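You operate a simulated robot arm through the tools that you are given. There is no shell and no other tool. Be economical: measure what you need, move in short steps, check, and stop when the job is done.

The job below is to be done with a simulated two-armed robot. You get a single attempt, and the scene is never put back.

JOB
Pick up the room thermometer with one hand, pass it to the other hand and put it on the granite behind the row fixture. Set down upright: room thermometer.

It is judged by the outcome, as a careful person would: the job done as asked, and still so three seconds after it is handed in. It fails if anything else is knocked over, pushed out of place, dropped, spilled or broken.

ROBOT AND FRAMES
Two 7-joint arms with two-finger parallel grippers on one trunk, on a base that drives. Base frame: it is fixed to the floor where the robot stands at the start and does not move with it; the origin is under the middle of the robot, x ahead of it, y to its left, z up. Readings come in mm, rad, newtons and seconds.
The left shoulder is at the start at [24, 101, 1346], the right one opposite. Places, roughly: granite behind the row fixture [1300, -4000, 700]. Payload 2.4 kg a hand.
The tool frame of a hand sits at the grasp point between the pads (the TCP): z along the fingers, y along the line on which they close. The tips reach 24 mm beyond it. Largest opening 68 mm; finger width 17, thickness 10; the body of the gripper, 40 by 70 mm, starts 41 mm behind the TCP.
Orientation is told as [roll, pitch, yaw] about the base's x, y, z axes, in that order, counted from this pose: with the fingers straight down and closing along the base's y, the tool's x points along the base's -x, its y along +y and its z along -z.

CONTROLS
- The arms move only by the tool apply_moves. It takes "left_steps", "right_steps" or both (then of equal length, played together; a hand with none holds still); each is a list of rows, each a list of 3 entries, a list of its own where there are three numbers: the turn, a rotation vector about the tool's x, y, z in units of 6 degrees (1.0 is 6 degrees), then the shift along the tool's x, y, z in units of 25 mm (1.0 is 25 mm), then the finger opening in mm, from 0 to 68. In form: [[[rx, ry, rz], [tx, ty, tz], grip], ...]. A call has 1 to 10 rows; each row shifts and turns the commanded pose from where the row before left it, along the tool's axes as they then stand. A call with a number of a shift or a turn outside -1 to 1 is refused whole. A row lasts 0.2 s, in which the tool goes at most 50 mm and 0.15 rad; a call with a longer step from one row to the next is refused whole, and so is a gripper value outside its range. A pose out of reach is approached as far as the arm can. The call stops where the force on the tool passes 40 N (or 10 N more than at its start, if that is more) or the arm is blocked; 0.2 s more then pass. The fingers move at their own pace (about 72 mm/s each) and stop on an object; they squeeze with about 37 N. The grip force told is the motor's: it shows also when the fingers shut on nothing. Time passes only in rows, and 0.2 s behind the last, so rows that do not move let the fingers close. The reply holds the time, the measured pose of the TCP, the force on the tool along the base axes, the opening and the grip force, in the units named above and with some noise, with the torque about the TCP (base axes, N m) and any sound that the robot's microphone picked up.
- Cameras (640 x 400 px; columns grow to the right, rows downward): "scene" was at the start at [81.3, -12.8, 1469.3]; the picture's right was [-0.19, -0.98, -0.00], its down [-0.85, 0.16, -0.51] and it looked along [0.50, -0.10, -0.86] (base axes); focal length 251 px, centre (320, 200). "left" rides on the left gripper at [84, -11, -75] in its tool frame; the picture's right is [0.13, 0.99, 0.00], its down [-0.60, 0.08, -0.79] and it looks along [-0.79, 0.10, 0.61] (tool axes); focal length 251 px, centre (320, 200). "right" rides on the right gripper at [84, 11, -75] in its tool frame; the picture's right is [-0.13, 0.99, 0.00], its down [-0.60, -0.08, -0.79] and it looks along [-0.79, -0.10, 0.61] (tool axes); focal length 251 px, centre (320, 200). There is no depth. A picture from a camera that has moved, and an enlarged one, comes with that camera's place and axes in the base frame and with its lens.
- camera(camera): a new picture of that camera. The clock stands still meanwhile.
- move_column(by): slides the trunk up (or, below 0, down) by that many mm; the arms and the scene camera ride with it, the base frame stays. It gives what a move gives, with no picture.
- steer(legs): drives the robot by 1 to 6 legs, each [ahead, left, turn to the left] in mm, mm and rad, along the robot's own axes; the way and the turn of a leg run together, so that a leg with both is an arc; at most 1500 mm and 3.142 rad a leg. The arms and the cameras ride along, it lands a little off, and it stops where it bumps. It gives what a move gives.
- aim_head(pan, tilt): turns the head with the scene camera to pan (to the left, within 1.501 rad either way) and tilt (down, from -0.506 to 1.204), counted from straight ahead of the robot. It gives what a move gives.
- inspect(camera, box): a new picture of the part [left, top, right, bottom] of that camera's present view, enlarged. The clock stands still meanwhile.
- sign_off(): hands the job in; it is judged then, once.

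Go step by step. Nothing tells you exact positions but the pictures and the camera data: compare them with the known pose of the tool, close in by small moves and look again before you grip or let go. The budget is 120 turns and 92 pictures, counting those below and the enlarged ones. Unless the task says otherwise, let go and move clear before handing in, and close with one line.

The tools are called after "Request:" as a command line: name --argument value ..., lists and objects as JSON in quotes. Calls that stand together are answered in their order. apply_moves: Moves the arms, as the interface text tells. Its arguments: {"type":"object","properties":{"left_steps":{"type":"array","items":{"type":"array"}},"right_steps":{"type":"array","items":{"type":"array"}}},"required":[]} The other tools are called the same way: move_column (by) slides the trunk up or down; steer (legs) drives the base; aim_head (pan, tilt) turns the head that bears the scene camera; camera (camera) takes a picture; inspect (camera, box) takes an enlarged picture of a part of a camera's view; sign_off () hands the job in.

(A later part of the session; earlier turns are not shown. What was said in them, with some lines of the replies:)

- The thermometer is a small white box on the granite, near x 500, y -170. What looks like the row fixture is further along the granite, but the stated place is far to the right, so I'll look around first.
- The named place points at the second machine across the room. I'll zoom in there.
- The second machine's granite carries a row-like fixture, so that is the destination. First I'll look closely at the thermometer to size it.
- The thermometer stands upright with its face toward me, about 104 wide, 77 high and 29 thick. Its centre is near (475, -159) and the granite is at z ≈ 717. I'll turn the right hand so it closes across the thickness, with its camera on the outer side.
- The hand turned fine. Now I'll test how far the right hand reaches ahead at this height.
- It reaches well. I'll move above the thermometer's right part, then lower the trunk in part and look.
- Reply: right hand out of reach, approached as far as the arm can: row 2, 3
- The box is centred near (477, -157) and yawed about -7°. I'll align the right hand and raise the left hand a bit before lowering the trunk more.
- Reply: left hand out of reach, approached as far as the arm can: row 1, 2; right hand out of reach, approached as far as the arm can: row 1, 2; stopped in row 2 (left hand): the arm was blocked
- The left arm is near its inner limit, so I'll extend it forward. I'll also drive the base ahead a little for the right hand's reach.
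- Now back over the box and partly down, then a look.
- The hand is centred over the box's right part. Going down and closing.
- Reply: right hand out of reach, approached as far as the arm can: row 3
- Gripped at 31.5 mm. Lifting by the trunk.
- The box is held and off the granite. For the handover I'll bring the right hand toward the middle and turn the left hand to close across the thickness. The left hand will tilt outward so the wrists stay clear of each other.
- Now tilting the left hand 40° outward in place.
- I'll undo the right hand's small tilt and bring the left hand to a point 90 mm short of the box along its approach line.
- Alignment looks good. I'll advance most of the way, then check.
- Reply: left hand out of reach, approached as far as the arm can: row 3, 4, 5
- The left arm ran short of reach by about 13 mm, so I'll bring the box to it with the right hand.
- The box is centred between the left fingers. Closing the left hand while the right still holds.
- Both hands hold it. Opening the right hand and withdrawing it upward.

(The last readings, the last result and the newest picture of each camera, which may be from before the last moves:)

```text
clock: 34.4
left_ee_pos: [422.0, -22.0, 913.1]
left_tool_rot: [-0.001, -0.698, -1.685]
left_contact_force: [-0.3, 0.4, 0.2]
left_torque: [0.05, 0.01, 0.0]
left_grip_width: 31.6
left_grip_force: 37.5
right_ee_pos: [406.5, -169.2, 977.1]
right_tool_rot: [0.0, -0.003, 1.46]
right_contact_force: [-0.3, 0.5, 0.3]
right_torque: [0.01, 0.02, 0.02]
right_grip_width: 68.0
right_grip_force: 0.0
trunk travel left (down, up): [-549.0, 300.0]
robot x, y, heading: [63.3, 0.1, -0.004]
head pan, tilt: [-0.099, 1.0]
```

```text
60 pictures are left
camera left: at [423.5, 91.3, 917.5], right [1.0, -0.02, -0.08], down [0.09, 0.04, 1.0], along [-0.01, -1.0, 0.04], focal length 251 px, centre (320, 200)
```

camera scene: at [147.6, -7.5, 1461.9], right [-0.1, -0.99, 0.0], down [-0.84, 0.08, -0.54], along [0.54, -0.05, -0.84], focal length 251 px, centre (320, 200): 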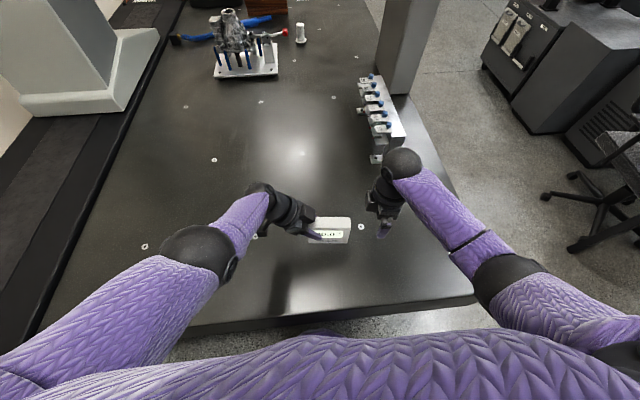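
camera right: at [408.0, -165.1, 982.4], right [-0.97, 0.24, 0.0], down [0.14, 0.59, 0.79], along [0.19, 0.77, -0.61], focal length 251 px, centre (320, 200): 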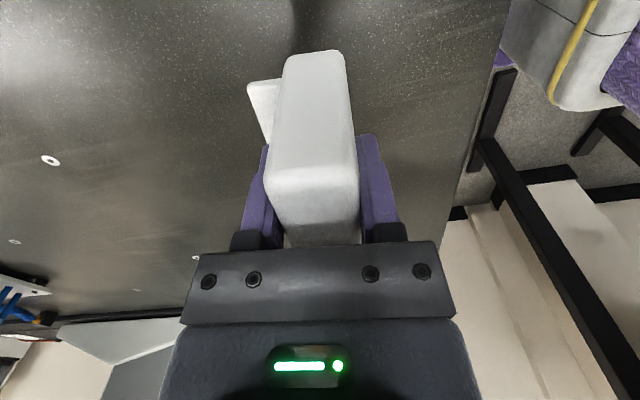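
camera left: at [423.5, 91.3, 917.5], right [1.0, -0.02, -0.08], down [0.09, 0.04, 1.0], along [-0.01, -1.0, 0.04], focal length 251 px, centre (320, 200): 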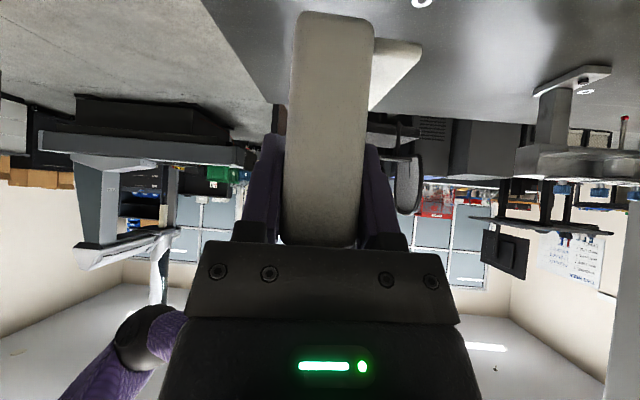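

The handover is done and the left hand holds the thermometer. Now I'll back away from the table and look to the right for a route.

Request:
steer --legs '[[-310, 0, 0]]'

Request:
steer --legs '[[0, 0, -1.57]]'

Request:
aim_head --pan 0 --tilt 0.35

Request:
camera --camera "scene"

```text
clock: 36.5
left_ee_pos: [107.0, -19.4, 912.8]
left_tool_rot: [-0.002, -0.699, -1.68]
left_contact_force: [-0.3, 0.0, -0.6]
left_torque: [0.02, -0.03, 0.01]
left_grip_width: 31.8
left_grip_force: 36.9
right_ee_pos: [91.0, -165.7, 977.3]
right_tool_rot: [-0.001, -0.005, 1.464]
right_contact_force: [-0.1, 0.4, -0.2]
right_torque: [0.01, -0.02, 0.0]
right_grip_width: 68.1
right_grip_force: 0.0
trunk travel left (down, up): [-549.0, 300.0]
robot x, y, heading: [-250.3, -1.4, 0.007]
head pan, tilt: [-0.099, 1.0]
```

```text
clock: 40.8
left_ee_pos: [-276.1, -361.4, 913.9]
left_tool_rot: [-0.002, -0.701, 3.017]
left_contact_force: [0.1, 0.2, 0.7]
left_torque: [-0.01, -0.06, 0.01]
left_grip_width: 31.8
left_grip_force: 36.9
right_ee_pos: [-422.7, -341.6, 976.5]
right_tool_rot: [0.001, -0.004, -0.12]
right_contact_force: [-0.2, -0.5, -0.1]
right_torque: [0.02, -0.02, 0.0]
right_grip_width: 68.1
right_grip_force: 0.1
trunk travel left (down, up): [-549.0, 300.0]
robot x, y, heading: [-252.2, -0.9, -1.581]
head pan, tilt: [-0.099, 1.0]
```

```text
clock: 41.8
left_ee_pos: [-276.3, -361.9, 913.0]
left_tool_rot: [-0.002, -0.7, 3.018]
left_contact_force: [-0.3, -0.3, -0.6]
left_torque: [-0.01, -0.05, -0.03]
left_grip_width: 31.7
left_grip_force: 36.6
right_ee_pos: [-424.1, -342.5, 977.2]
right_tool_rot: [-0.001, -0.005, -0.12]
right_contact_force: [-0.3, 0.7, -0.1]
right_torque: [-0.01, -0.02, 0.01]
right_grip_width: 67.8
right_grip_force: 0.0
trunk travel left (down, up): [-549.0, 300.0]
robot x, y, heading: [-253.5, 0.0, -1.583]
head pan, tilt: [0.0, 0.351]
```

```text
59 pictures are left
camera scene: at [-254.5, -110.7, 1516.6], right [-1.0, 0.01, 0.0], down [0.0, 0.34, -0.94], along [-0.01, -0.94, -0.34], focal length 251 px, centre (320, 200)
```

scene: 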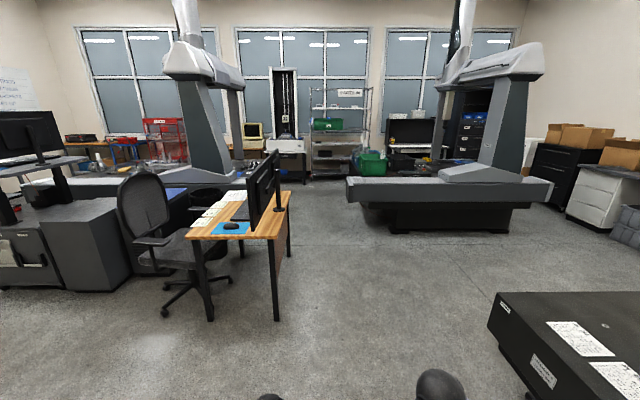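

The corridor between the desk and the third machine is open. I'll drive along it in stages and look toward the second machine.

Request:
steer --legs '[[1500, 0, 0], [1000, 0, 0]]'

Request:
aim_head --pan 0.5 --tilt 0.35

Request:
camera --camera "scene"

```text
clock: 54.0
left_ee_pos: [-301.6, -2847.6, 913.7]
left_tool_rot: [0.0, -0.701, 3.015]
left_contact_force: [1.0, 0.1, -0.3]
left_torque: [0.02, -0.09, 0.01]
left_grip_width: 31.6
left_grip_force: 37.1
right_ee_pos: [-448.0, -2829.6, 976.0]
right_tool_rot: [-0.001, -0.002, -0.125]
right_contact_force: [-0.3, -0.6, 0.4]
right_torque: [0.0, -0.02, -0.01]
right_grip_width: 68.1
right_grip_force: 0.1
trunk travel left (down, up): [-549.0, 300.0]
robot x, y, heading: [-275.6, -2485.5, -1.587]
head pan, tilt: [0.0, 0.351]
```

```text
clock: 54.9
left_ee_pos: [-302.1, -2847.9, 913.2]
left_tool_rot: [-0.001, -0.702, 3.016]
left_contact_force: [-0.3, -0.5, -0.3]
left_torque: [0.0, -0.02, 0.03]
left_grip_width: 31.8
left_grip_force: 37.0
right_ee_pos: [-448.4, -2829.7, 976.6]
right_tool_rot: [0.002, -0.003, -0.125]
right_contact_force: [-1.0, -0.4, 0.6]
right_torque: [-0.04, 0.02, 0.0]
right_grip_width: 67.8
right_grip_force: 0.1
trunk travel left (down, up): [-549.0, 300.0]
robot x, y, heading: [-273.1, -2486.3, -1.583]
head pan, tilt: [0.499, 0.351]
```

```text
58 pictures are left
camera scene: at [-234.3, -2587.6, 1516.7], right [-0.88, -0.47, 0.0], down [-0.16, 0.3, -0.94], along [0.44, -0.83, -0.34], focal length 251 px, centre (320, 200)
```

scene: 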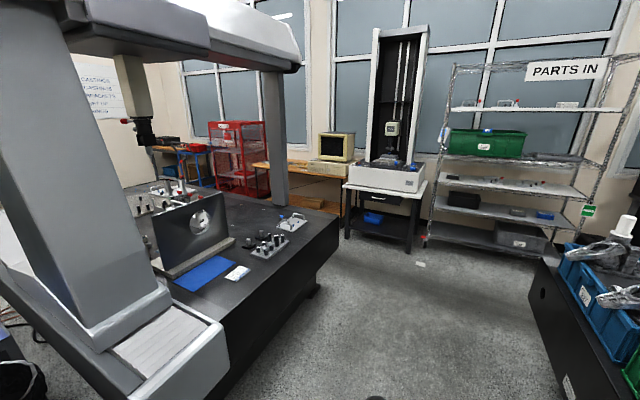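

I'll continue to near the end of this granite and look across it.

Request:
steer --legs '[[1500, 0, 0]]'

Request:
aim_head --pan 1.45 --tilt 0.3

Request:
camera --camera "scene"

Request:
inspect --camera "scene" --box '[200, 120, 440, 270]'

```text
clock: 62.2
left_ee_pos: [-295.8, -4328.4, 913.9]
left_tool_rot: [-0.002, -0.702, 3.037]
left_contact_force: [0.2, 0.2, -0.5]
left_torque: [-0.02, -0.05, -0.01]
left_grip_width: 31.6
left_grip_force: 37.3
right_ee_pos: [-441.9, -4313.2, 976.8]
right_tool_rot: [0.0, -0.003, -0.1]
right_contact_force: [-1.0, 0.4, 0.3]
right_torque: [0.0, -0.01, 0.0]
right_grip_width: 67.7
right_grip_force: 0.1
trunk travel left (down, up): [-549.0, 300.0]
robot x, y, heading: [-280.2, -3967.6, -1.56]
head pan, tilt: [0.499, 0.351]
```

```text
clock: 63.5
left_ee_pos: [-295.3, -4327.8, 913.9]
left_tool_rot: [-0.003, -0.699, 3.038]
left_contact_force: [-0.2, -0.3, 0.7]
left_torque: [-0.01, -0.03, 0.01]
left_grip_width: 31.5
left_grip_force: 36.7
right_ee_pos: [-441.5, -4313.1, 975.9]
right_tool_rot: [0.001, -0.003, -0.1]
right_contact_force: [1.3, -0.4, 0.1]
right_torque: [0.03, -0.01, -0.02]
right_grip_width: 68.0
right_grip_force: 0.1
trunk travel left (down, up): [-549.0, 300.0]
robot x, y, heading: [-277.0, -3969.8, -1.56]
head pan, tilt: [1.45, 0.3]
```

```text
57 pictures are left
camera scene: at [-186.3, -3995.1, 1521.5], right [-0.11, -0.99, 0.0], down [-0.29, 0.03, -0.96], along [0.95, -0.11, -0.3], focal length 251 px, centre (320, 200)
```

scene: 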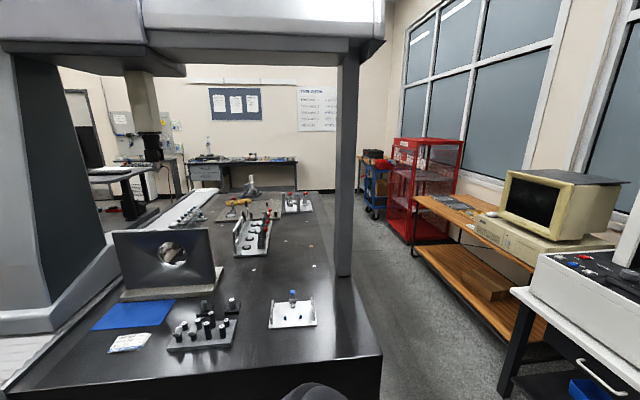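

```text
2.67 times, centred on (320, 195) of scene
camera zoom: at [-186.3, -3995.1, 1521.5], right [-0.11, -0.99, 0.0], down [-0.29, 0.03, -0.96], along [0.95, -0.11, -0.3], focal length 668 px, centre (320, 213)
```

zoom: 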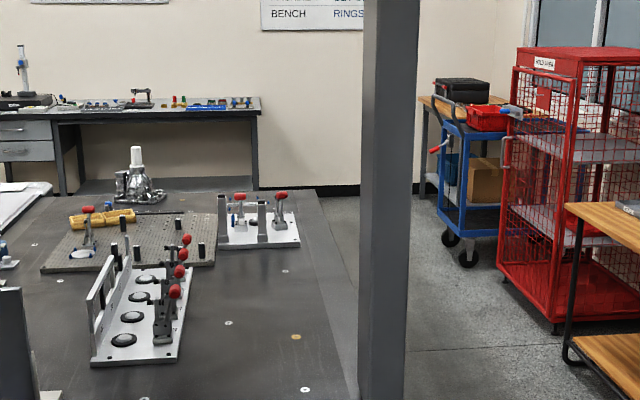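

The row fixture (a row of four bores with red-knobbed clamps) spans about x 1280–1800, y -3830 to -3690. The free granite behind it at y ≈ -4000 can be reached from the window-side aisle, so I'll drive to the aisle's mouth and look down it.

Request:
steer --legs '[[690, 0, 0], [0, 0, 1.56]]'

Request:
aim_head --pan 0 --tilt 0.5

Request:
camera --camera "scene"

```text
clock: 71.0
left_ee_pos: [94.8, -4680.3, 913.4]
left_tool_rot: [-0.003, -0.699, -1.705]
left_contact_force: [-0.1, 0.6, 0.5]
left_torque: [0.01, 0.01, 0.01]
left_grip_width: 31.5
left_grip_force: 36.8
right_ee_pos: [73.5, -4826.6, 977.1]
right_tool_rot: [-0.001, -0.003, 1.439]
right_contact_force: [-0.4, 0.4, -0.1]
right_torque: [0.0, 0.0, 0.0]
right_grip_width: 67.9
right_grip_force: 0.1
trunk travel left (down, up): [-549.0, 300.0]
robot x, y, heading: [-265.4, -4650.8, -0.021]
head pan, tilt: [1.45, 0.3]
```

```text
clock: 72.5
left_ee_pos: [94.0, -4679.3, 913.3]
left_tool_rot: [-0.002, -0.7, -1.706]
left_contact_force: [0.9, 0.1, -0.3]
left_torque: [0.04, 0.02, -0.03]
left_grip_width: 31.6
left_grip_force: 37.0
right_ee_pos: [74.5, -4825.8, 977.6]
right_tool_rot: [-0.001, -0.006, 1.438]
right_contact_force: [-0.1, -0.6, -0.3]
right_torque: [-0.01, 0.05, -0.01]
right_grip_width: 67.9
right_grip_force: 0.1
trunk travel left (down, up): [-549.0, 300.0]
robot x, y, heading: [-264.3, -4650.8, -0.021]
head pan, tilt: [0.0, 0.499]
```

```text
55 pictures are left
camera scene: at [-158.4, -4654.1, 1503.0], right [-0.02, -1.0, 0.0], down [-0.48, 0.01, -0.88], along [0.88, -0.02, -0.48], focal length 251 px, centre (320, 200)
```

scene: 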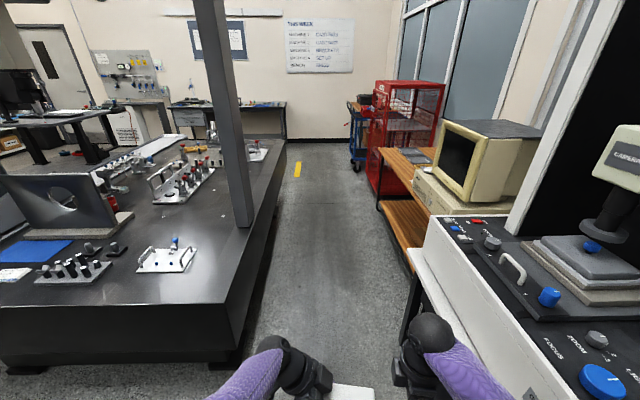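

The aisle is about 750 mm wide and clear. I'll drive along it, heading slightly away from the granite.

Request:
steer --legs '[[1500, 0, 0]]'

Request:
aim_head --pan 0.9 --tilt 0.6

Request:
camera --camera "scene"

```text
clock: 80.0
left_ee_pos: [1610.8, -4731.2, 913.8]
left_tool_rot: [-0.002, -0.701, -1.723]
left_contact_force: [-0.5, 0.4, -0.4]
left_torque: [0.04, -0.04, -0.01]
left_grip_width: 31.5
left_grip_force: 37.2
right_ee_pos: [1587.3, -4875.8, 976.6]
right_tool_rot: [-0.001, -0.003, 1.423]
right_contact_force: [0.0, 0.4, -0.1]
right_torque: [0.0, -0.03, 0.0]
right_grip_width: 68.0
right_grip_force: 0.0
trunk travel left (down, up): [-549.0, 300.0]
robot x, y, heading: [1249.6, -4698.6, -0.04]
head pan, tilt: [0.0, 0.499]
```

```text
clock: 81.2
left_ee_pos: [1609.8, -4730.9, 912.7]
left_tool_rot: [-0.001, -0.7, -1.721]
left_contact_force: [0.0, -0.1, -0.2]
left_torque: [0.05, -0.01, 0.02]
left_grip_width: 31.8
left_grip_force: 37.0
right_ee_pos: [1587.6, -4876.1, 977.5]
right_tool_rot: [-0.001, -0.003, 1.424]
right_contact_force: [0.1, 0.1, -1.0]
right_torque: [-0.01, 0.03, 0.0]
right_grip_width: 68.1
right_grip_force: 0.1
trunk travel left (down, up): [-549.0, 300.0]
robot x, y, heading: [1247.6, -4696.5, -0.041]
head pan, tilt: [0.901, 0.6]
```

```text
54 pictures are left
camera scene: at [1324.6, -4630.4, 1494.0], right [0.76, -0.65, 0.0], down [-0.37, -0.43, -0.83], along [0.54, 0.63, -0.56], focal length 251 px, centre (320, 200)
```

scene: 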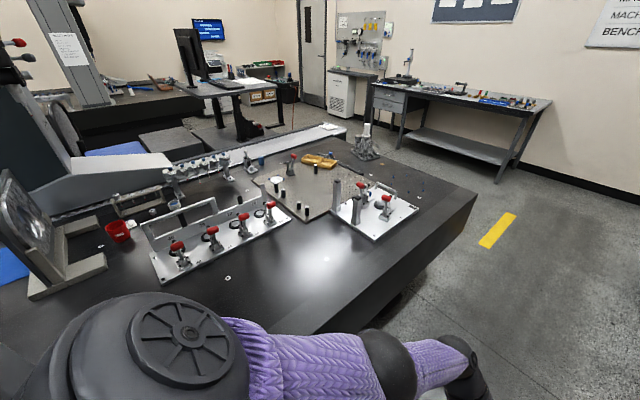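

The free granite in front of me (y ≈ -4000, x ≈ 1300–1450) is the spot. To gain reach I'll swing the left hand about the vertical so its fingers point forward and down.

Request:
apply_moves --left_steps '[[[-0.645, 0, -0.764], [0, 0, 0], 10], [[-0.645, 0, -0.764], [0, 0, 0], 10], [[-0.645, 0, -0.764], [0, 0, 0], 10], [[-0.645, 0, -0.764], [0, 0, 0], 10], [[-0.645, 0, -0.764], [0, 0, 0], 10], [[-0.645, 0, -0.764], [0, 0, 0], 10], [[-0.645, 0, -0.764], [0, 0, 0], 10], [[-0.645, 0, -0.764], [0, 0, 0], 10]]'

Request:
apply_moves --left_steps '[[[-0.645, 0, -0.764], [0, 0, 0], 10], [[-0.645, 0, -0.764], [0, 0, 0], 10], [[-0.645, 0, -0.764], [0, 0, 0], 10], [[-0.645, 0, -0.764], [0, 0, 0], 10], [[-0.645, 0, -0.764], [0, 0, 0], 10], [[-0.645, 0, -0.764], [0, 0, 0], 10], [[-0.645, 0, -0.764], [0, 0, 0], 10], [[-0.645, 0, -0.764], [0, 0, 0], 10]]'

Request:
aim_head --pan 0 --tilt 0.9

Request:
camera --camera "scene"

```text
clock: 83.0
left_ee_pos: [1610.9, -4731.3, 913.3]
left_tool_rot: [0.0, -0.699, -0.885]
left_contact_force: [0.3, 0.0, 0.2]
left_torque: [0.04, 0.0, 0.02]
left_grip_width: 31.6
left_grip_force: 36.7
right_ee_pos: [1587.4, -4876.9, 976.6]
right_tool_rot: [0.0, -0.003, 1.423]
right_contact_force: [0.4, 0.0, -0.3]
right_torque: [-0.01, -0.01, -0.01]
right_grip_width: 68.0
right_grip_force: 0.0
trunk travel left (down, up): [-549.0, 300.0]
robot x, y, heading: [1251.3, -4695.4, -0.04]
head pan, tilt: [0.901, 0.6]
```

```text
clock: 84.3
left_ee_pos: [1624.1, -4649.7, 895.1]
left_tool_rot: [0.225, -0.651, -0.475]
left_contact_force: [-0.3, 0.5, 0.5]
left_torque: [0.02, 0.06, -0.02]
left_grip_width: 31.9
left_grip_force: 37.4
right_ee_pos: [1588.9, -4877.5, 977.1]
right_tool_rot: [0.001, -0.003, 1.424]
right_contact_force: [0.2, 0.1, 0.7]
right_torque: [0.0, 0.02, 0.01]
right_grip_width: 68.0
right_grip_force: 0.0
trunk travel left (down, up): [-549.0, 300.0]
robot x, y, heading: [1250.0, -4694.7, -0.038]
head pan, tilt: [0.901, 0.6]
stopped in row 6 (left hand): the arm was blocked; the commanded pose is now the measured one
```

```text
clock: 85.5
left_ee_pos: [1622.8, -4649.0, 894.9]
left_tool_rot: [0.222, -0.653, -0.474]
left_contact_force: [-0.4, 0.6, -0.2]
left_torque: [0.05, 0.03, 0.01]
left_grip_width: 31.8
left_grip_force: 37.4
right_ee_pos: [1587.6, -4876.1, 976.1]
right_tool_rot: [-0.002, -0.005, 1.423]
right_contact_force: [-0.6, 0.7, 0.6]
right_torque: [0.03, -0.01, 0.01]
right_grip_width: 68.1
right_grip_force: 0.1
trunk travel left (down, up): [-549.0, 300.0]
robot x, y, heading: [1253.1, -4697.2, -0.037]
head pan, tilt: [0.0, 0.901]
```

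```text
53 pictures are left
camera scene: at [1342.4, -4700.2, 1469.2], right [-0.04, -1.0, 0.0], down [-0.78, 0.03, -0.62], along [0.62, -0.02, -0.78], focal length 251 px, centre (320, 200)
```

scene: 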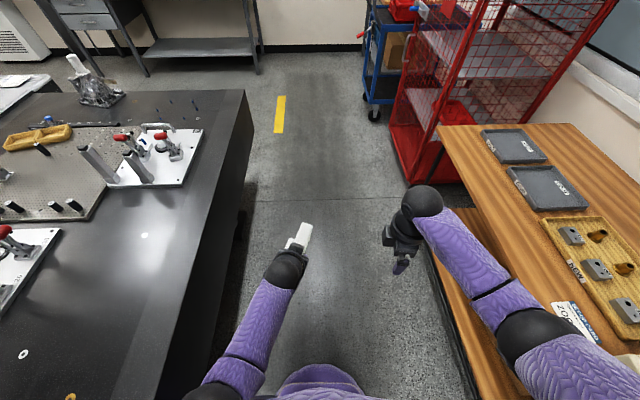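

The arm hit its inner limit, so I'll extend the hand ahead and up a little and finish the orientation there.

Request:
apply_moves --left_steps '[[[0, 0, 0], [-0.88, 0.36, 0.25], 10], [[0, 0, 0], [-0.88, 0.36, 0.25], 10], [[0, 0, 0], [-0.88, 0.36, 0.25], 10], [[0, 0, 0], [-0.88, 0.36, 0.25], 10], [[-0.12, 0, -0.81], [0, 0, 0], 10], [[-0.12, 0, -0.81], [0, 0, 0], 10], [[-0.12, 0, -0.81], [0, 0, 0], 10], [[-0.13, 0, -0.82], [0, 0, 0], 10], [[0, 0, 0], [0, 0, 0], 10]]'

Request:
camera --camera "left"

```text
clock: 87.5
left_ee_pos: [1713.1, -4650.5, 937.0]
left_tool_rot: [0.0, -0.69, -0.039]
left_contact_force: [0.9, 0.3, -1.2]
left_torque: [0.02, 0.05, -0.01]
left_grip_width: 31.7
left_grip_force: 36.7
right_ee_pos: [1587.7, -4877.0, 977.5]
right_tool_rot: [0.001, -0.002, 1.421]
right_contact_force: [0.6, -0.2, -0.9]
right_torque: [0.02, 0.0, 0.01]
right_grip_width: 67.8
right_grip_force: 0.0
trunk travel left (down, up): [-549.0, 300.0]
robot x, y, heading: [1252.5, -4699.5, -0.037]
head pan, tilt: [0.0, 0.901]
```

```text
52 pictures are left
camera left: at [1598.7, -4658.1, 941.5], right [-0.06, 0.99, -0.08], down [-0.04, 0.08, 1.0], along [1.0, 0.06, 0.03], focal length 251 px, centre (320, 200)
```

left: 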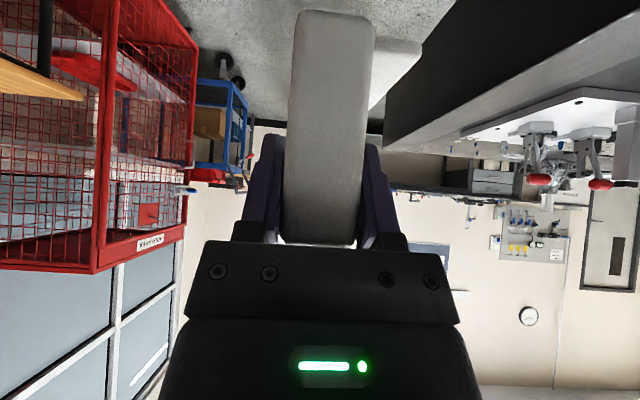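

The hand is now well oriented. I'll drive a bit ahead and turn left to face the granite.

Request:
steer --legs '[[150, 0, 0], [0, 0, 1.607]]'

Request:
camera --camera "scene"

```text
clock: 92.8
left_ee_pos: [1334.6, -4242.8, 936.5]
left_tool_rot: [-0.002, -0.691, 1.577]
left_contact_force: [0.0, 0.6, -0.5]
left_torque: [-0.03, 0.0, 0.01]
left_grip_width: 31.6
left_grip_force: 36.8
right_ee_pos: [1567.4, -4357.6, 976.7]
right_tool_rot: [-0.002, -0.003, 3.043]
right_contact_force: [-0.5, -1.1, 0.8]
right_torque: [-0.03, 0.02, 0.06]
right_grip_width: 67.9
right_grip_force: 0.0
trunk travel left (down, up): [-549.0, 300.0]
robot x, y, heading: [1403.2, -4696.7, 1.579]
head pan, tilt: [0.0, 0.901]
```

```text
51 pictures are left
camera scene: at [1401.3, -4609.6, 1469.2], right [1.0, 0.01, 0.0], down [0.01, -0.78, -0.62], along [-0.01, 0.62, -0.78], focal length 251 px, centre (320, 200)
```

scene: 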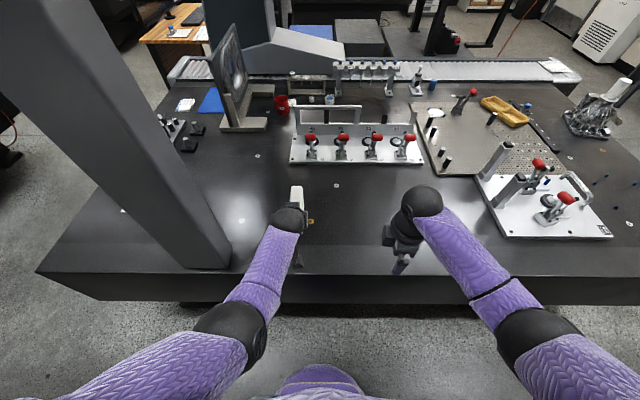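

I'll zoom in on the fixtures to be certain which one is the row fixture.

Request:
inspect --camera "scene" --box '[160, 40, 480, 240]'

Request:
aim_head --pan 0 --tilt 0.6

Request:
inspect --camera "scene" --box '[120, 120, 520, 370]'

```text
2.00 times, centred on (320, 140) of scene
camera zoom: at [1401.3, -4609.6, 1469.2], right [1.0, 0.01, 0.0], down [0.01, -0.78, -0.62], along [-0.01, 0.62, -0.78], focal length 501 px, centre (320, 320)
```

zoom: 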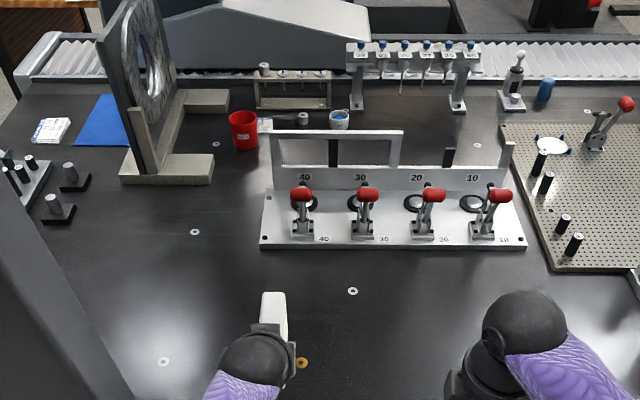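

```text
clock: 93.6
left_ee_pos: [1335.7, -4241.8, 936.8]
left_tool_rot: [-0.001, -0.69, 1.577]
left_contact_force: [0.6, 0.0, -1.3]
left_torque: [-0.02, 0.03, 0.0]
left_grip_width: 31.6
left_grip_force: 37.1
right_ee_pos: [1566.1, -4357.5, 977.4]
right_tool_rot: [-0.001, -0.003, 3.041]
right_contact_force: [-0.2, 0.2, -0.2]
right_torque: [0.02, 0.02, 0.01]
right_grip_width: 68.3
right_grip_force: 0.0
trunk travel left (down, up): [-549.0, 300.0]
robot x, y, heading: [1398.0, -4701.6, 1.576]
head pan, tilt: [0.0, 0.6]
```

```text
1.60 times, centred on (320, 245) of scene
camera zoom: at [1401.2, -4596.7, 1493.9], right [1.0, 0.01, 0.0], down [0.01, -0.57, -0.82], along [-0.01, 0.82, -0.57], focal length 401 px, centre (320, 128)
```

zoom: 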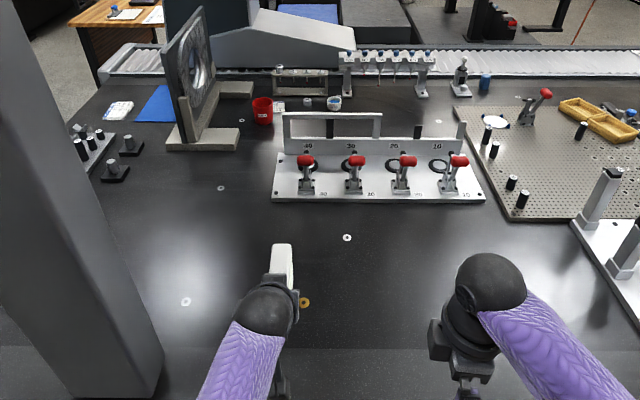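

The four-station row fixture is right in front, and the free granite on my side of it matches the given place. I'll raise the right hand out of the way and move in. The target for the box centre is about (1400, -4000), clear of the inserts.

Request:
apply_moves --right_steps '[[[0, 0, 0], [0, 0, -1], 68], [[0, 0, 0], [0, 0, -1], 68], [[0, 0, 0], [0, 0, -1], 68], [[0, 0, 0], [0, 0, -1], 68], [[0, 0, 0], [0, 0, -1], 68], [[0, 0, 0], [0, 0, -1], 68], [[0, 0, 0], [0, 0, -1], 68], [[0, 0, 0], [0, 0, -1], 68]]'

Request:
steer --legs '[[130, -65, 0]]'

Request:
camera --camera "scene"

```text
clock: 95.4
left_ee_pos: [1334.6, -4243.2, 936.7]
left_tool_rot: [-0.002, -0.691, 1.577]
left_contact_force: [-0.7, 0.6, -1.4]
left_torque: [-0.04, 0.03, 0.03]
left_grip_width: 31.7
left_grip_force: 37.2
right_ee_pos: [1566.9, -4356.2, 1177.7]
right_tool_rot: [-0.001, -0.004, 3.041]
right_contact_force: [-1.1, 0.2, 0.7]
right_torque: [-0.02, -0.01, -0.01]
right_grip_width: 68.2
right_grip_force: 0.0
trunk travel left (down, up): [-549.0, 300.0]
robot x, y, heading: [1400.1, -4699.0, 1.586]
head pan, tilt: [0.0, 0.6]
```

```text
clock: 96.8
left_ee_pos: [1401.1, -4110.5, 936.4]
left_tool_rot: [-0.001, -0.689, 1.58]
left_contact_force: [-0.3, 0.2, -1.7]
left_torque: [-0.04, 0.02, -0.02]
left_grip_width: 31.4
left_grip_force: 36.8
right_ee_pos: [1634.2, -4222.9, 1176.3]
right_tool_rot: [-0.001, -0.004, 3.039]
right_contact_force: [0.3, 0.7, 0.0]
right_torque: [0.02, 0.03, -0.01]
right_grip_width: 68.1
right_grip_force: 0.0
trunk travel left (down, up): [-549.0, 300.0]
robot x, y, heading: [1463.8, -4570.1, 1.576]
head pan, tilt: [0.0, 0.6]
```

```text
48 pictures are left
camera scene: at [1467.3, -4463.0, 1493.9], right [1.0, 0.01, 0.0], down [0.0, -0.57, -0.82], along [-0.01, 0.82, -0.57], focal length 251 px, centre (320, 200)
```

scene: 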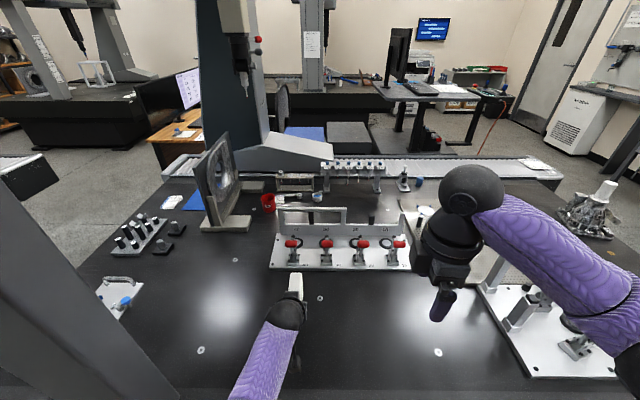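

Lowering the trunk in stages, then extending the left hand.

Request:
move_column --by -120

Request:
apply_moves --left_steps '[[[0, 0, 0], [-0.77, 0, 0.63], 10], [[0, 0, 0], [-0.77, 0, 0.63], 10], [[0, 0, 0], [-0.77, 0, 0.63], 10], [[0, 0, 0], [0, 0, 0], 10]]'

Request:
camera --camera "left"

Request:
aim_head --pan 0.1 --tilt 0.8

Request:
camera --camera "scene"

```text
clock: 98.2
left_ee_pos: [1400.5, -4110.9, 816.7]
left_tool_rot: [-0.001, -0.692, 1.577]
left_contact_force: [-0.4, -0.4, -1.6]
left_torque: [-0.05, 0.04, -0.04]
left_grip_width: 31.9
left_grip_force: 37.1
right_ee_pos: [1633.4, -4224.7, 1056.1]
right_tool_rot: [-0.001, -0.002, 3.041]
right_contact_force: [-0.4, -0.9, -0.2]
right_torque: [0.04, 0.01, -0.01]
right_grip_width: 68.3
right_grip_force: 0.0
trunk travel left (down, up): [-429.0, 420.0]
robot x, y, heading: [1469.5, -4571.4, 1.582]
head pan, tilt: [0.0, 0.6]
```

```text
clock: 99.2
left_ee_pos: [1392.4, -4070.3, 815.7]
left_tool_rot: [-0.002, -0.69, 1.578]
left_contact_force: [0.8, -0.5, -1.1]
left_torque: [-0.05, -0.04, -0.01]
left_grip_width: 31.9
left_grip_force: 36.7
left hand out of reach, approached as far as the arm can: row 2, 3
right_ee_pos: [1633.1, -4224.3, 1056.1]
right_tool_rot: [-0.001, -0.003, 3.042]
right_contact_force: [-0.1, 0.2, 0.8]
right_torque: [-0.01, 0.03, 0.02]
right_grip_width: 67.6
right_grip_force: 0.1
trunk travel left (down, up): [-429.0, 420.0]
robot x, y, heading: [1467.8, -4569.9, 1.576]
head pan, tilt: [0.0, 0.6]
```

```text
47 pictures are left
camera left: at [1404.3, -4184.7, 819.6], right [-0.99, -0.11, -0.08], down [-0.08, -0.04, 1.0], along [-0.11, 0.99, 0.03], focal length 251 px, centre (320, 200)
```

left: 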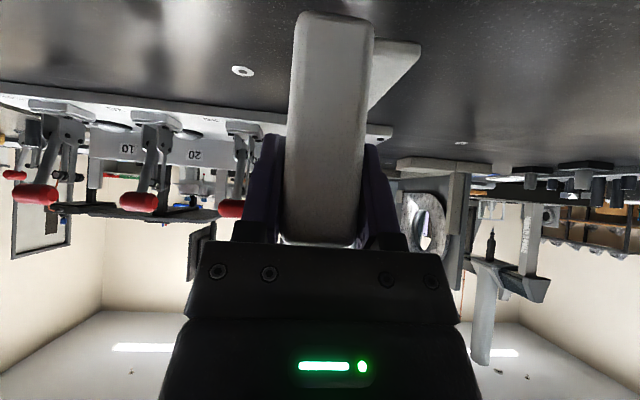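

```text
clock: 100.0
left_ee_pos: [1393.0, -4071.5, 814.0]
left_tool_rot: [-0.001, -0.692, 1.577]
left_contact_force: [-0.9, 0.7, -1.6]
left_torque: [-0.01, -0.01, -0.02]
left_grip_width: 31.9
left_grip_force: 36.8
right_ee_pos: [1632.5, -4223.9, 1057.7]
right_tool_rot: [0.0, -0.003, 3.041]
right_contact_force: [0.8, 0.5, 0.1]
right_torque: [-0.03, 0.0, 0.01]
right_grip_width: 67.7
right_grip_force: 0.0
trunk travel left (down, up): [-429.0, 420.0]
robot x, y, heading: [1466.5, -4568.7, 1.581]
head pan, tilt: [0.099, 0.799]
```

```text
46 pictures are left
camera scene: at [1458.8, -4461.3, 1356.6], right [0.99, 0.11, 0.0], down [0.08, -0.71, -0.7], along [-0.08, 0.69, -0.72], focal length 251 px, centre (320, 200)
```

scene: 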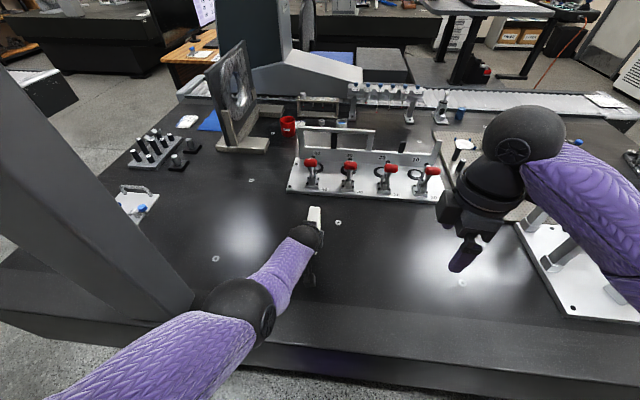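

The reach is 40 mm short, so I'll drive a touch closer and then lower a little.

Request:
steer --legs '[[35, 0, 0]]'

Request:
move_column --by -25

Request:
camera --camera "left"

Request:
inspect --camera "scene" --box '[220, 130, 460, 280]'

```text
clock: 100.8
left_ee_pos: [1392.6, -4035.6, 813.2]
left_tool_rot: [-0.001, -0.689, 1.578]
left_contact_force: [0.3, 0.9, -0.5]
left_torque: [-0.06, 0.03, -0.01]
left_grip_width: 31.7
left_grip_force: 37.1
right_ee_pos: [1632.2, -4189.1, 1056.4]
right_tool_rot: [0.0, -0.003, 3.041]
right_contact_force: [-0.1, 1.5, 0.7]
right_torque: [0.0, -0.01, -0.02]
right_grip_width: 67.7
right_grip_force: 0.1
trunk travel left (down, up): [-429.0, 420.0]
robot x, y, heading: [1465.5, -4534.8, 1.58]
head pan, tilt: [0.099, 0.799]
```

```text
clock: 101.5
left_ee_pos: [1393.0, -4036.2, 788.2]
left_tool_rot: [-0.003, -0.69, 1.578]
left_contact_force: [0.7, 1.0, -0.7]
left_torque: [-0.05, -0.04, -0.01]
left_grip_width: 31.9
left_grip_force: 36.8
right_ee_pos: [1632.3, -4189.4, 1031.7]
right_tool_rot: [-0.001, -0.002, 3.042]
right_contact_force: [0.1, 0.3, -0.2]
right_torque: [0.0, -0.04, -0.01]
right_grip_width: 68.1
right_grip_force: 0.0
trunk travel left (down, up): [-404.0, 445.0]
robot x, y, heading: [1468.3, -4530.7, 1.578]
head pan, tilt: [0.099, 0.799]
```

```text
45 pictures are left
camera left: at [1404.1, -4150.2, 794.7], right [-0.99, -0.11, -0.08], down [-0.08, -0.04, 1.0], along [-0.11, 0.99, 0.03], focal length 251 px, centre (320, 200)
```

left: 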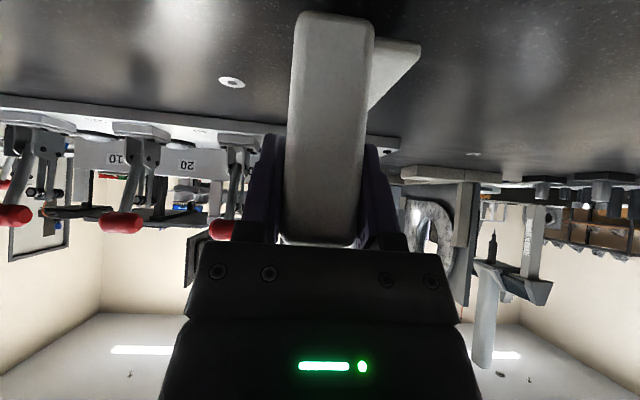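

```text
2.67 times, centred on (340, 205) of scene
camera zoom: at [1458.4, -4423.5, 1331.4], right [0.99, 0.11, 0.0], down [0.08, -0.71, -0.7], along [-0.08, 0.69, -0.72], focal length 668 px, centre (267, 187)
```

zoom: 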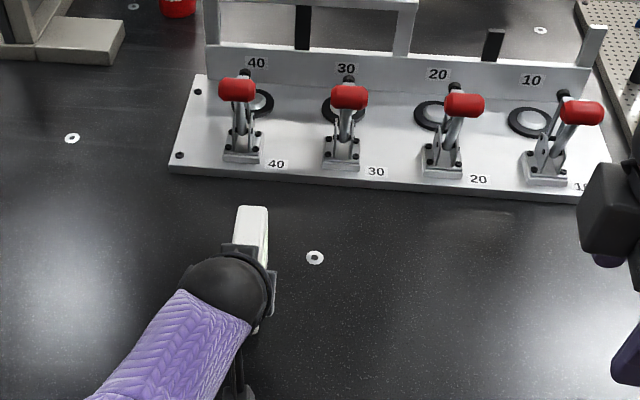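

The granite is at z ≈ 715 and the box bottom about 17 mm above it. I'll lower with the trunk in small steps, watching the force.

Request:
move_column --by -10

Request:
move_column --by -3

Request:
camera --camera "left"

```text
clock: 102.1
left_ee_pos: [1394.0, -4035.7, 780.2]
left_tool_rot: [-0.003, -0.692, 1.579]
left_contact_force: [-0.9, -0.3, -0.9]
left_torque: [-0.08, -0.02, -0.01]
left_grip_width: 32.0
left_grip_force: 36.7
right_ee_pos: [1633.1, -4189.9, 1022.2]
right_tool_rot: [-0.001, -0.003, 3.04]
right_contact_force: [-0.8, 0.4, -0.6]
right_torque: [-0.02, -0.01, 0.0]
right_grip_width: 67.9
right_grip_force: 0.0
trunk travel left (down, up): [-394.0, 455.0]
robot x, y, heading: [1467.0, -4530.7, 1.581]
head pan, tilt: [0.099, 0.799]
```

```text
clock: 102.6
left_ee_pos: [1392.8, -4035.9, 777.6]
left_tool_rot: [-0.002, -0.691, 1.576]
left_contact_force: [0.2, -0.2, -0.1]
left_torque: [0.08, 0.02, -0.02]
left_grip_width: 31.8
left_grip_force: 37.2
right_ee_pos: [1633.4, -4190.5, 1017.7]
right_tool_rot: [-0.001, -0.005, 3.042]
right_contact_force: [0.1, 0.2, -0.6]
right_torque: [0.01, 0.0, 0.01]
right_grip_width: 68.2
right_grip_force: 0.1
trunk travel left (down, up): [-391.0, 458.0]
robot x, y, heading: [1468.9, -4533.7, 1.582]
head pan, tilt: [0.099, 0.799]
```

```text
43 pictures are left
camera left: at [1404.2, -4150.1, 781.6], right [-0.99, -0.11, -0.08], down [-0.08, -0.04, 1.0], along [-0.11, 0.99, 0.03], focal length 251 px, centre (320, 200)
```

left: 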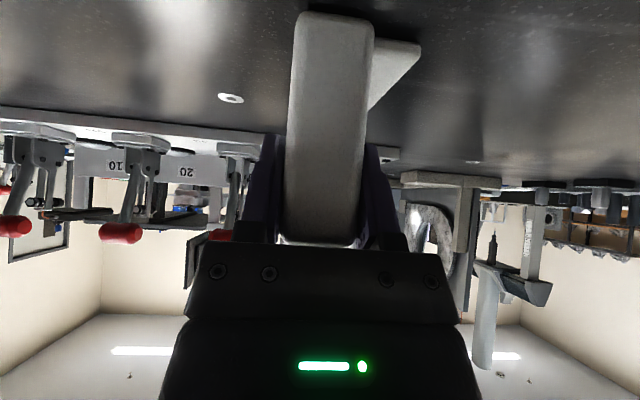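

Contact is beginning (torque changed sign). Two more small steps.

Request:
move_column --by -1.5

Request:
inspect --camera "left" --box '[240, 0, 480, 150]'

```text
clock: 103.2
left_ee_pos: [1394.6, -4037.1, 775.4]
left_tool_rot: [-0.002, -0.693, 1.577]
left_contact_force: [-2.0, -1.9, 7.8]
left_torque: [0.68, 0.04, 0.07]
left_grip_width: 31.6
left_grip_force: 37.5
right_ee_pos: [1632.7, -4190.2, 1017.6]
right_tool_rot: [-0.002, -0.004, 3.04]
right_contact_force: [0.3, -0.2, 0.5]
right_torque: [-0.01, -0.03, 0.02]
right_grip_width: 67.7
right_grip_force: 0.2
trunk travel left (down, up): [-390.0, 460.0]
robot x, y, heading: [1466.3, -4534.6, 1.583]
head pan, tilt: [0.099, 0.799]
```

```text
2.67 times, centred on (360, 75) of left
camera zoom: at [1404.2, -4150.3, 780.9], right [-0.99, -0.1, -0.08], down [-0.08, -0.04, 1.0], along [-0.11, 0.99, 0.03], focal length 670 px, centre (213, 533)
```

zoom: 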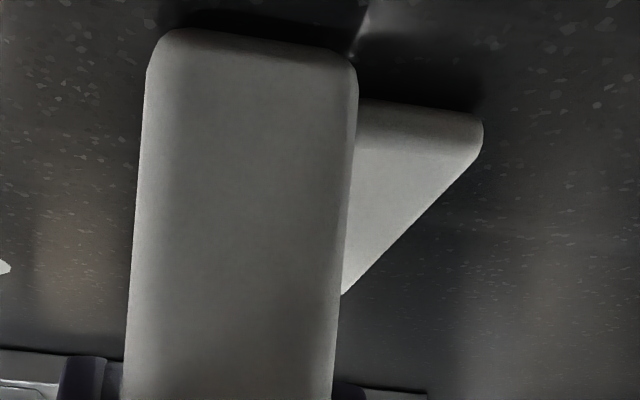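

The box is resting on the granite with a gentle 8 N. Opening the left hand, then checking before I withdraw.

Request:
apply_moves --left_steps '[[[0, 0, 0], [0, 0, 0], 36], [[0, 0, 0], [0, 0, 0], 45], [[0, 0, 0], [0, 0, 0], 58], [[0, 0, 0], [0, 0, 0], 68], [[0, 0, 0], [0, 0, 0], 68]]'

Request:
camera --camera "left"

```text
clock: 104.3
left_ee_pos: [1393.6, -4037.4, 775.7]
left_tool_rot: [-0.004, -0.692, 1.579]
left_contact_force: [0.0, 0.2, -0.2]
left_torque: [-0.01, 0.03, 0.0]
left_grip_width: 67.6
left_grip_force: 0.1
right_ee_pos: [1634.0, -4190.8, 1016.4]
right_tool_rot: [0.001, -0.003, 3.041]
right_contact_force: [-0.3, 0.5, 0.1]
right_torque: [0.02, -0.02, 0.02]
right_grip_width: 68.2
right_grip_force: 0.2
trunk travel left (down, up): [-390.0, 460.0]
robot x, y, heading: [1470.5, -4534.8, 1.58]
head pan, tilt: [0.099, 0.799]
```

```text
41 pictures are left
camera left: at [1404.2, -4150.2, 780.1], right [-0.99, -0.11, -0.08], down [-0.08, -0.04, 1.0], along [-0.11, 0.99, 0.03], focal length 251 px, centre (320, 200)
```

left: 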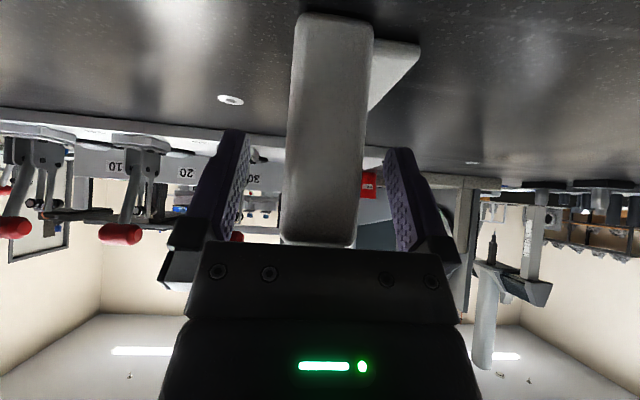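

It stands freely and the fingers are clear on both sides. Withdrawing along the approach line.

Request:
apply_moves --left_steps '[[[0, 0, 0], [0, 0, -0.5], 68], [[0, 0, 0], [0, 0, -0.6], 68], [[0, 0, 0], [0, 0, -0.8], 68], [[0, 0, 0], [0, 0, -1], 68], [[0, 0, 0], [0, 0, -1], 68], [[0, 0, 0], [0, 0, -1], 68]]'

Request:
camera --camera "left"

Request:
camera --camera "scene"

```text
clock: 106.0
left_ee_pos: [1382.1, -4097.9, 890.6]
left_tool_rot: [0.034, -0.746, 1.563]
left_contact_force: [0.4, -0.3, 0.6]
left_torque: [-0.02, 0.02, 0.01]
left_grip_width: 68.3
left_grip_force: 0.0
right_ee_pos: [1633.2, -4190.1, 1016.8]
right_tool_rot: [0.001, -0.004, 3.042]
right_contact_force: [0.6, 0.1, 0.4]
right_torque: [0.0, 0.05, 0.0]
right_grip_width: 67.9
right_grip_force: 0.1
trunk travel left (down, up): [-390.0, 460.0]
robot x, y, heading: [1471.8, -4536.2, 1.58]
head pan, tilt: [0.099, 0.799]
stopped in row 6 (left hand): the arm was blocked; the commanded pose is now the measured one
```

```text
40 pictures are left
camera left: at [1393.8, -4211.5, 887.7], right [-0.99, -0.11, -0.06], down [-0.05, -0.09, 0.99], along [-0.12, 0.99, 0.09], focal length 251 px, centre (320, 200)
```

left: 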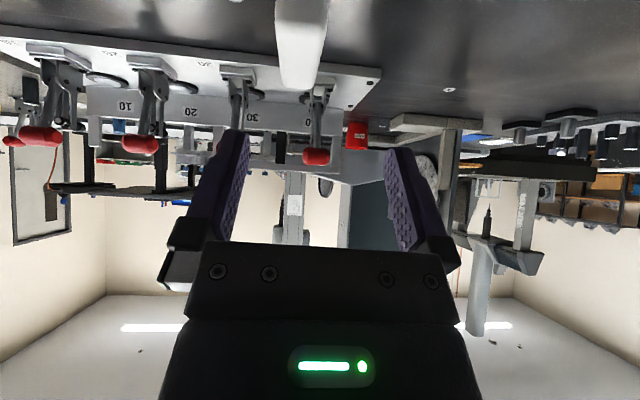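

```text
39 pictures are left
camera scene: at [1458.3, -4421.4, 1316.8], right [0.99, 0.11, 0.0], down [0.08, -0.71, -0.7], along [-0.08, 0.69, -0.72], focal length 251 px, centre (320, 200)
```

scene: 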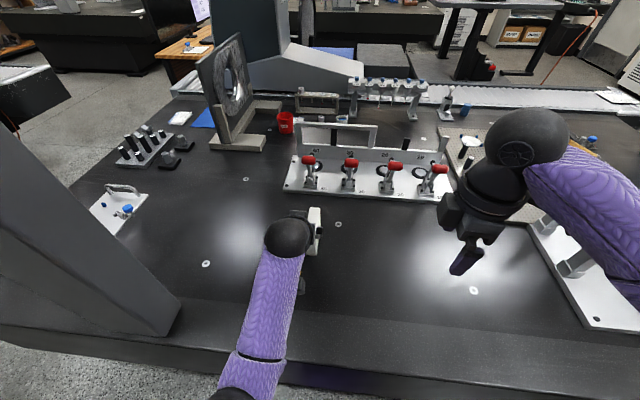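

The hand is clear above the box. Raising the trunk and backing off for a final look.

Request:
move_column --by 100

Request:
steer --legs '[[-150, 0, 0]]'

Request:
inspect --camera "scene" --box '[160, 60, 480, 260]'

Request:
camera --camera "left"

```text
clock: 107.3
left_ee_pos: [1382.2, -4099.6, 987.2]
left_tool_rot: [0.034, -0.743, 1.563]
left_contact_force: [0.1, 0.6, 0.0]
left_torque: [0.0, -0.03, -0.01]
left_grip_width: 68.1
left_grip_force: 0.0
right_ee_pos: [1632.9, -4189.9, 1116.3]
right_tool_rot: [0.001, -0.003, 3.04]
right_contact_force: [0.1, 0.0, -0.8]
right_torque: [0.01, -0.02, -0.01]
right_grip_width: 67.9
right_grip_force: 0.0
trunk travel left (down, up): [-490.0, 360.0]
robot x, y, heading: [1467.6, -4534.7, 1.581]
head pan, tilt: [0.099, 0.799]
```

```text
clock: 108.7
left_ee_pos: [1382.9, -4249.2, 989.0]
left_tool_rot: [0.035, -0.743, 1.564]
left_contact_force: [-0.1, 0.3, 0.1]
left_torque: [-0.02, -0.03, -0.01]
left_grip_width: 68.2
left_grip_force: 0.1
right_ee_pos: [1634.2, -4339.9, 1117.0]
right_tool_rot: [-0.002, -0.004, 3.043]
right_contact_force: [0.4, -0.5, 0.1]
right_torque: [0.0, 0.01, 0.0]
right_grip_width: 68.1
right_grip_force: 0.0
trunk travel left (down, up): [-490.0, 360.0]
robot x, y, heading: [1466.9, -4682.4, 1.58]
head pan, tilt: [0.099, 0.799]
```

```text
2.00 times, centred on (320, 160) of scene
camera zoom: at [1459.9, -4583.9, 1417.5], right [0.99, 0.11, 0.0], down [0.08, -0.71, -0.7], along [-0.08, 0.69, -0.72], focal length 501 px, centre (320, 280)
```

zoom: 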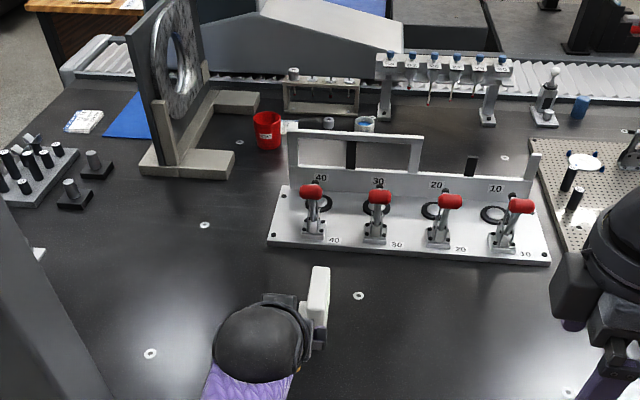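

```text
37 pictures are left
camera left: at [1395.3, -4362.9, 987.2], right [-0.99, -0.11, -0.06], down [-0.05, -0.09, 0.99], along [-0.12, 0.99, 0.09], focal length 251 px, centre (320, 200)
```

left: 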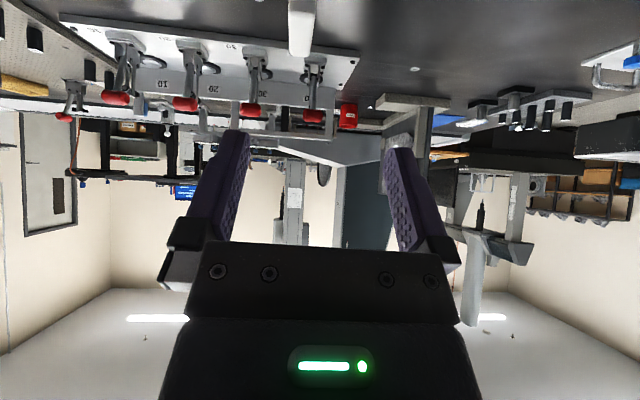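

The thermometer stands upright on the granite behind the row fixture, near (1394, -4005). Nothing else has been disturbed and both hands are clear.

Request:
sign_off

```text
The job is handed in.
```

The thermometer was picked up with the right hand and passed to the left in mid-air. It now stands upright on the second machine's granite at about (1394, -4005), on the window side of the four-station row fixture. I took that side as "behind" because it matches the place given, although the fixture's labels read from there. Both hands are clear, and I saw nothing else disturbed.
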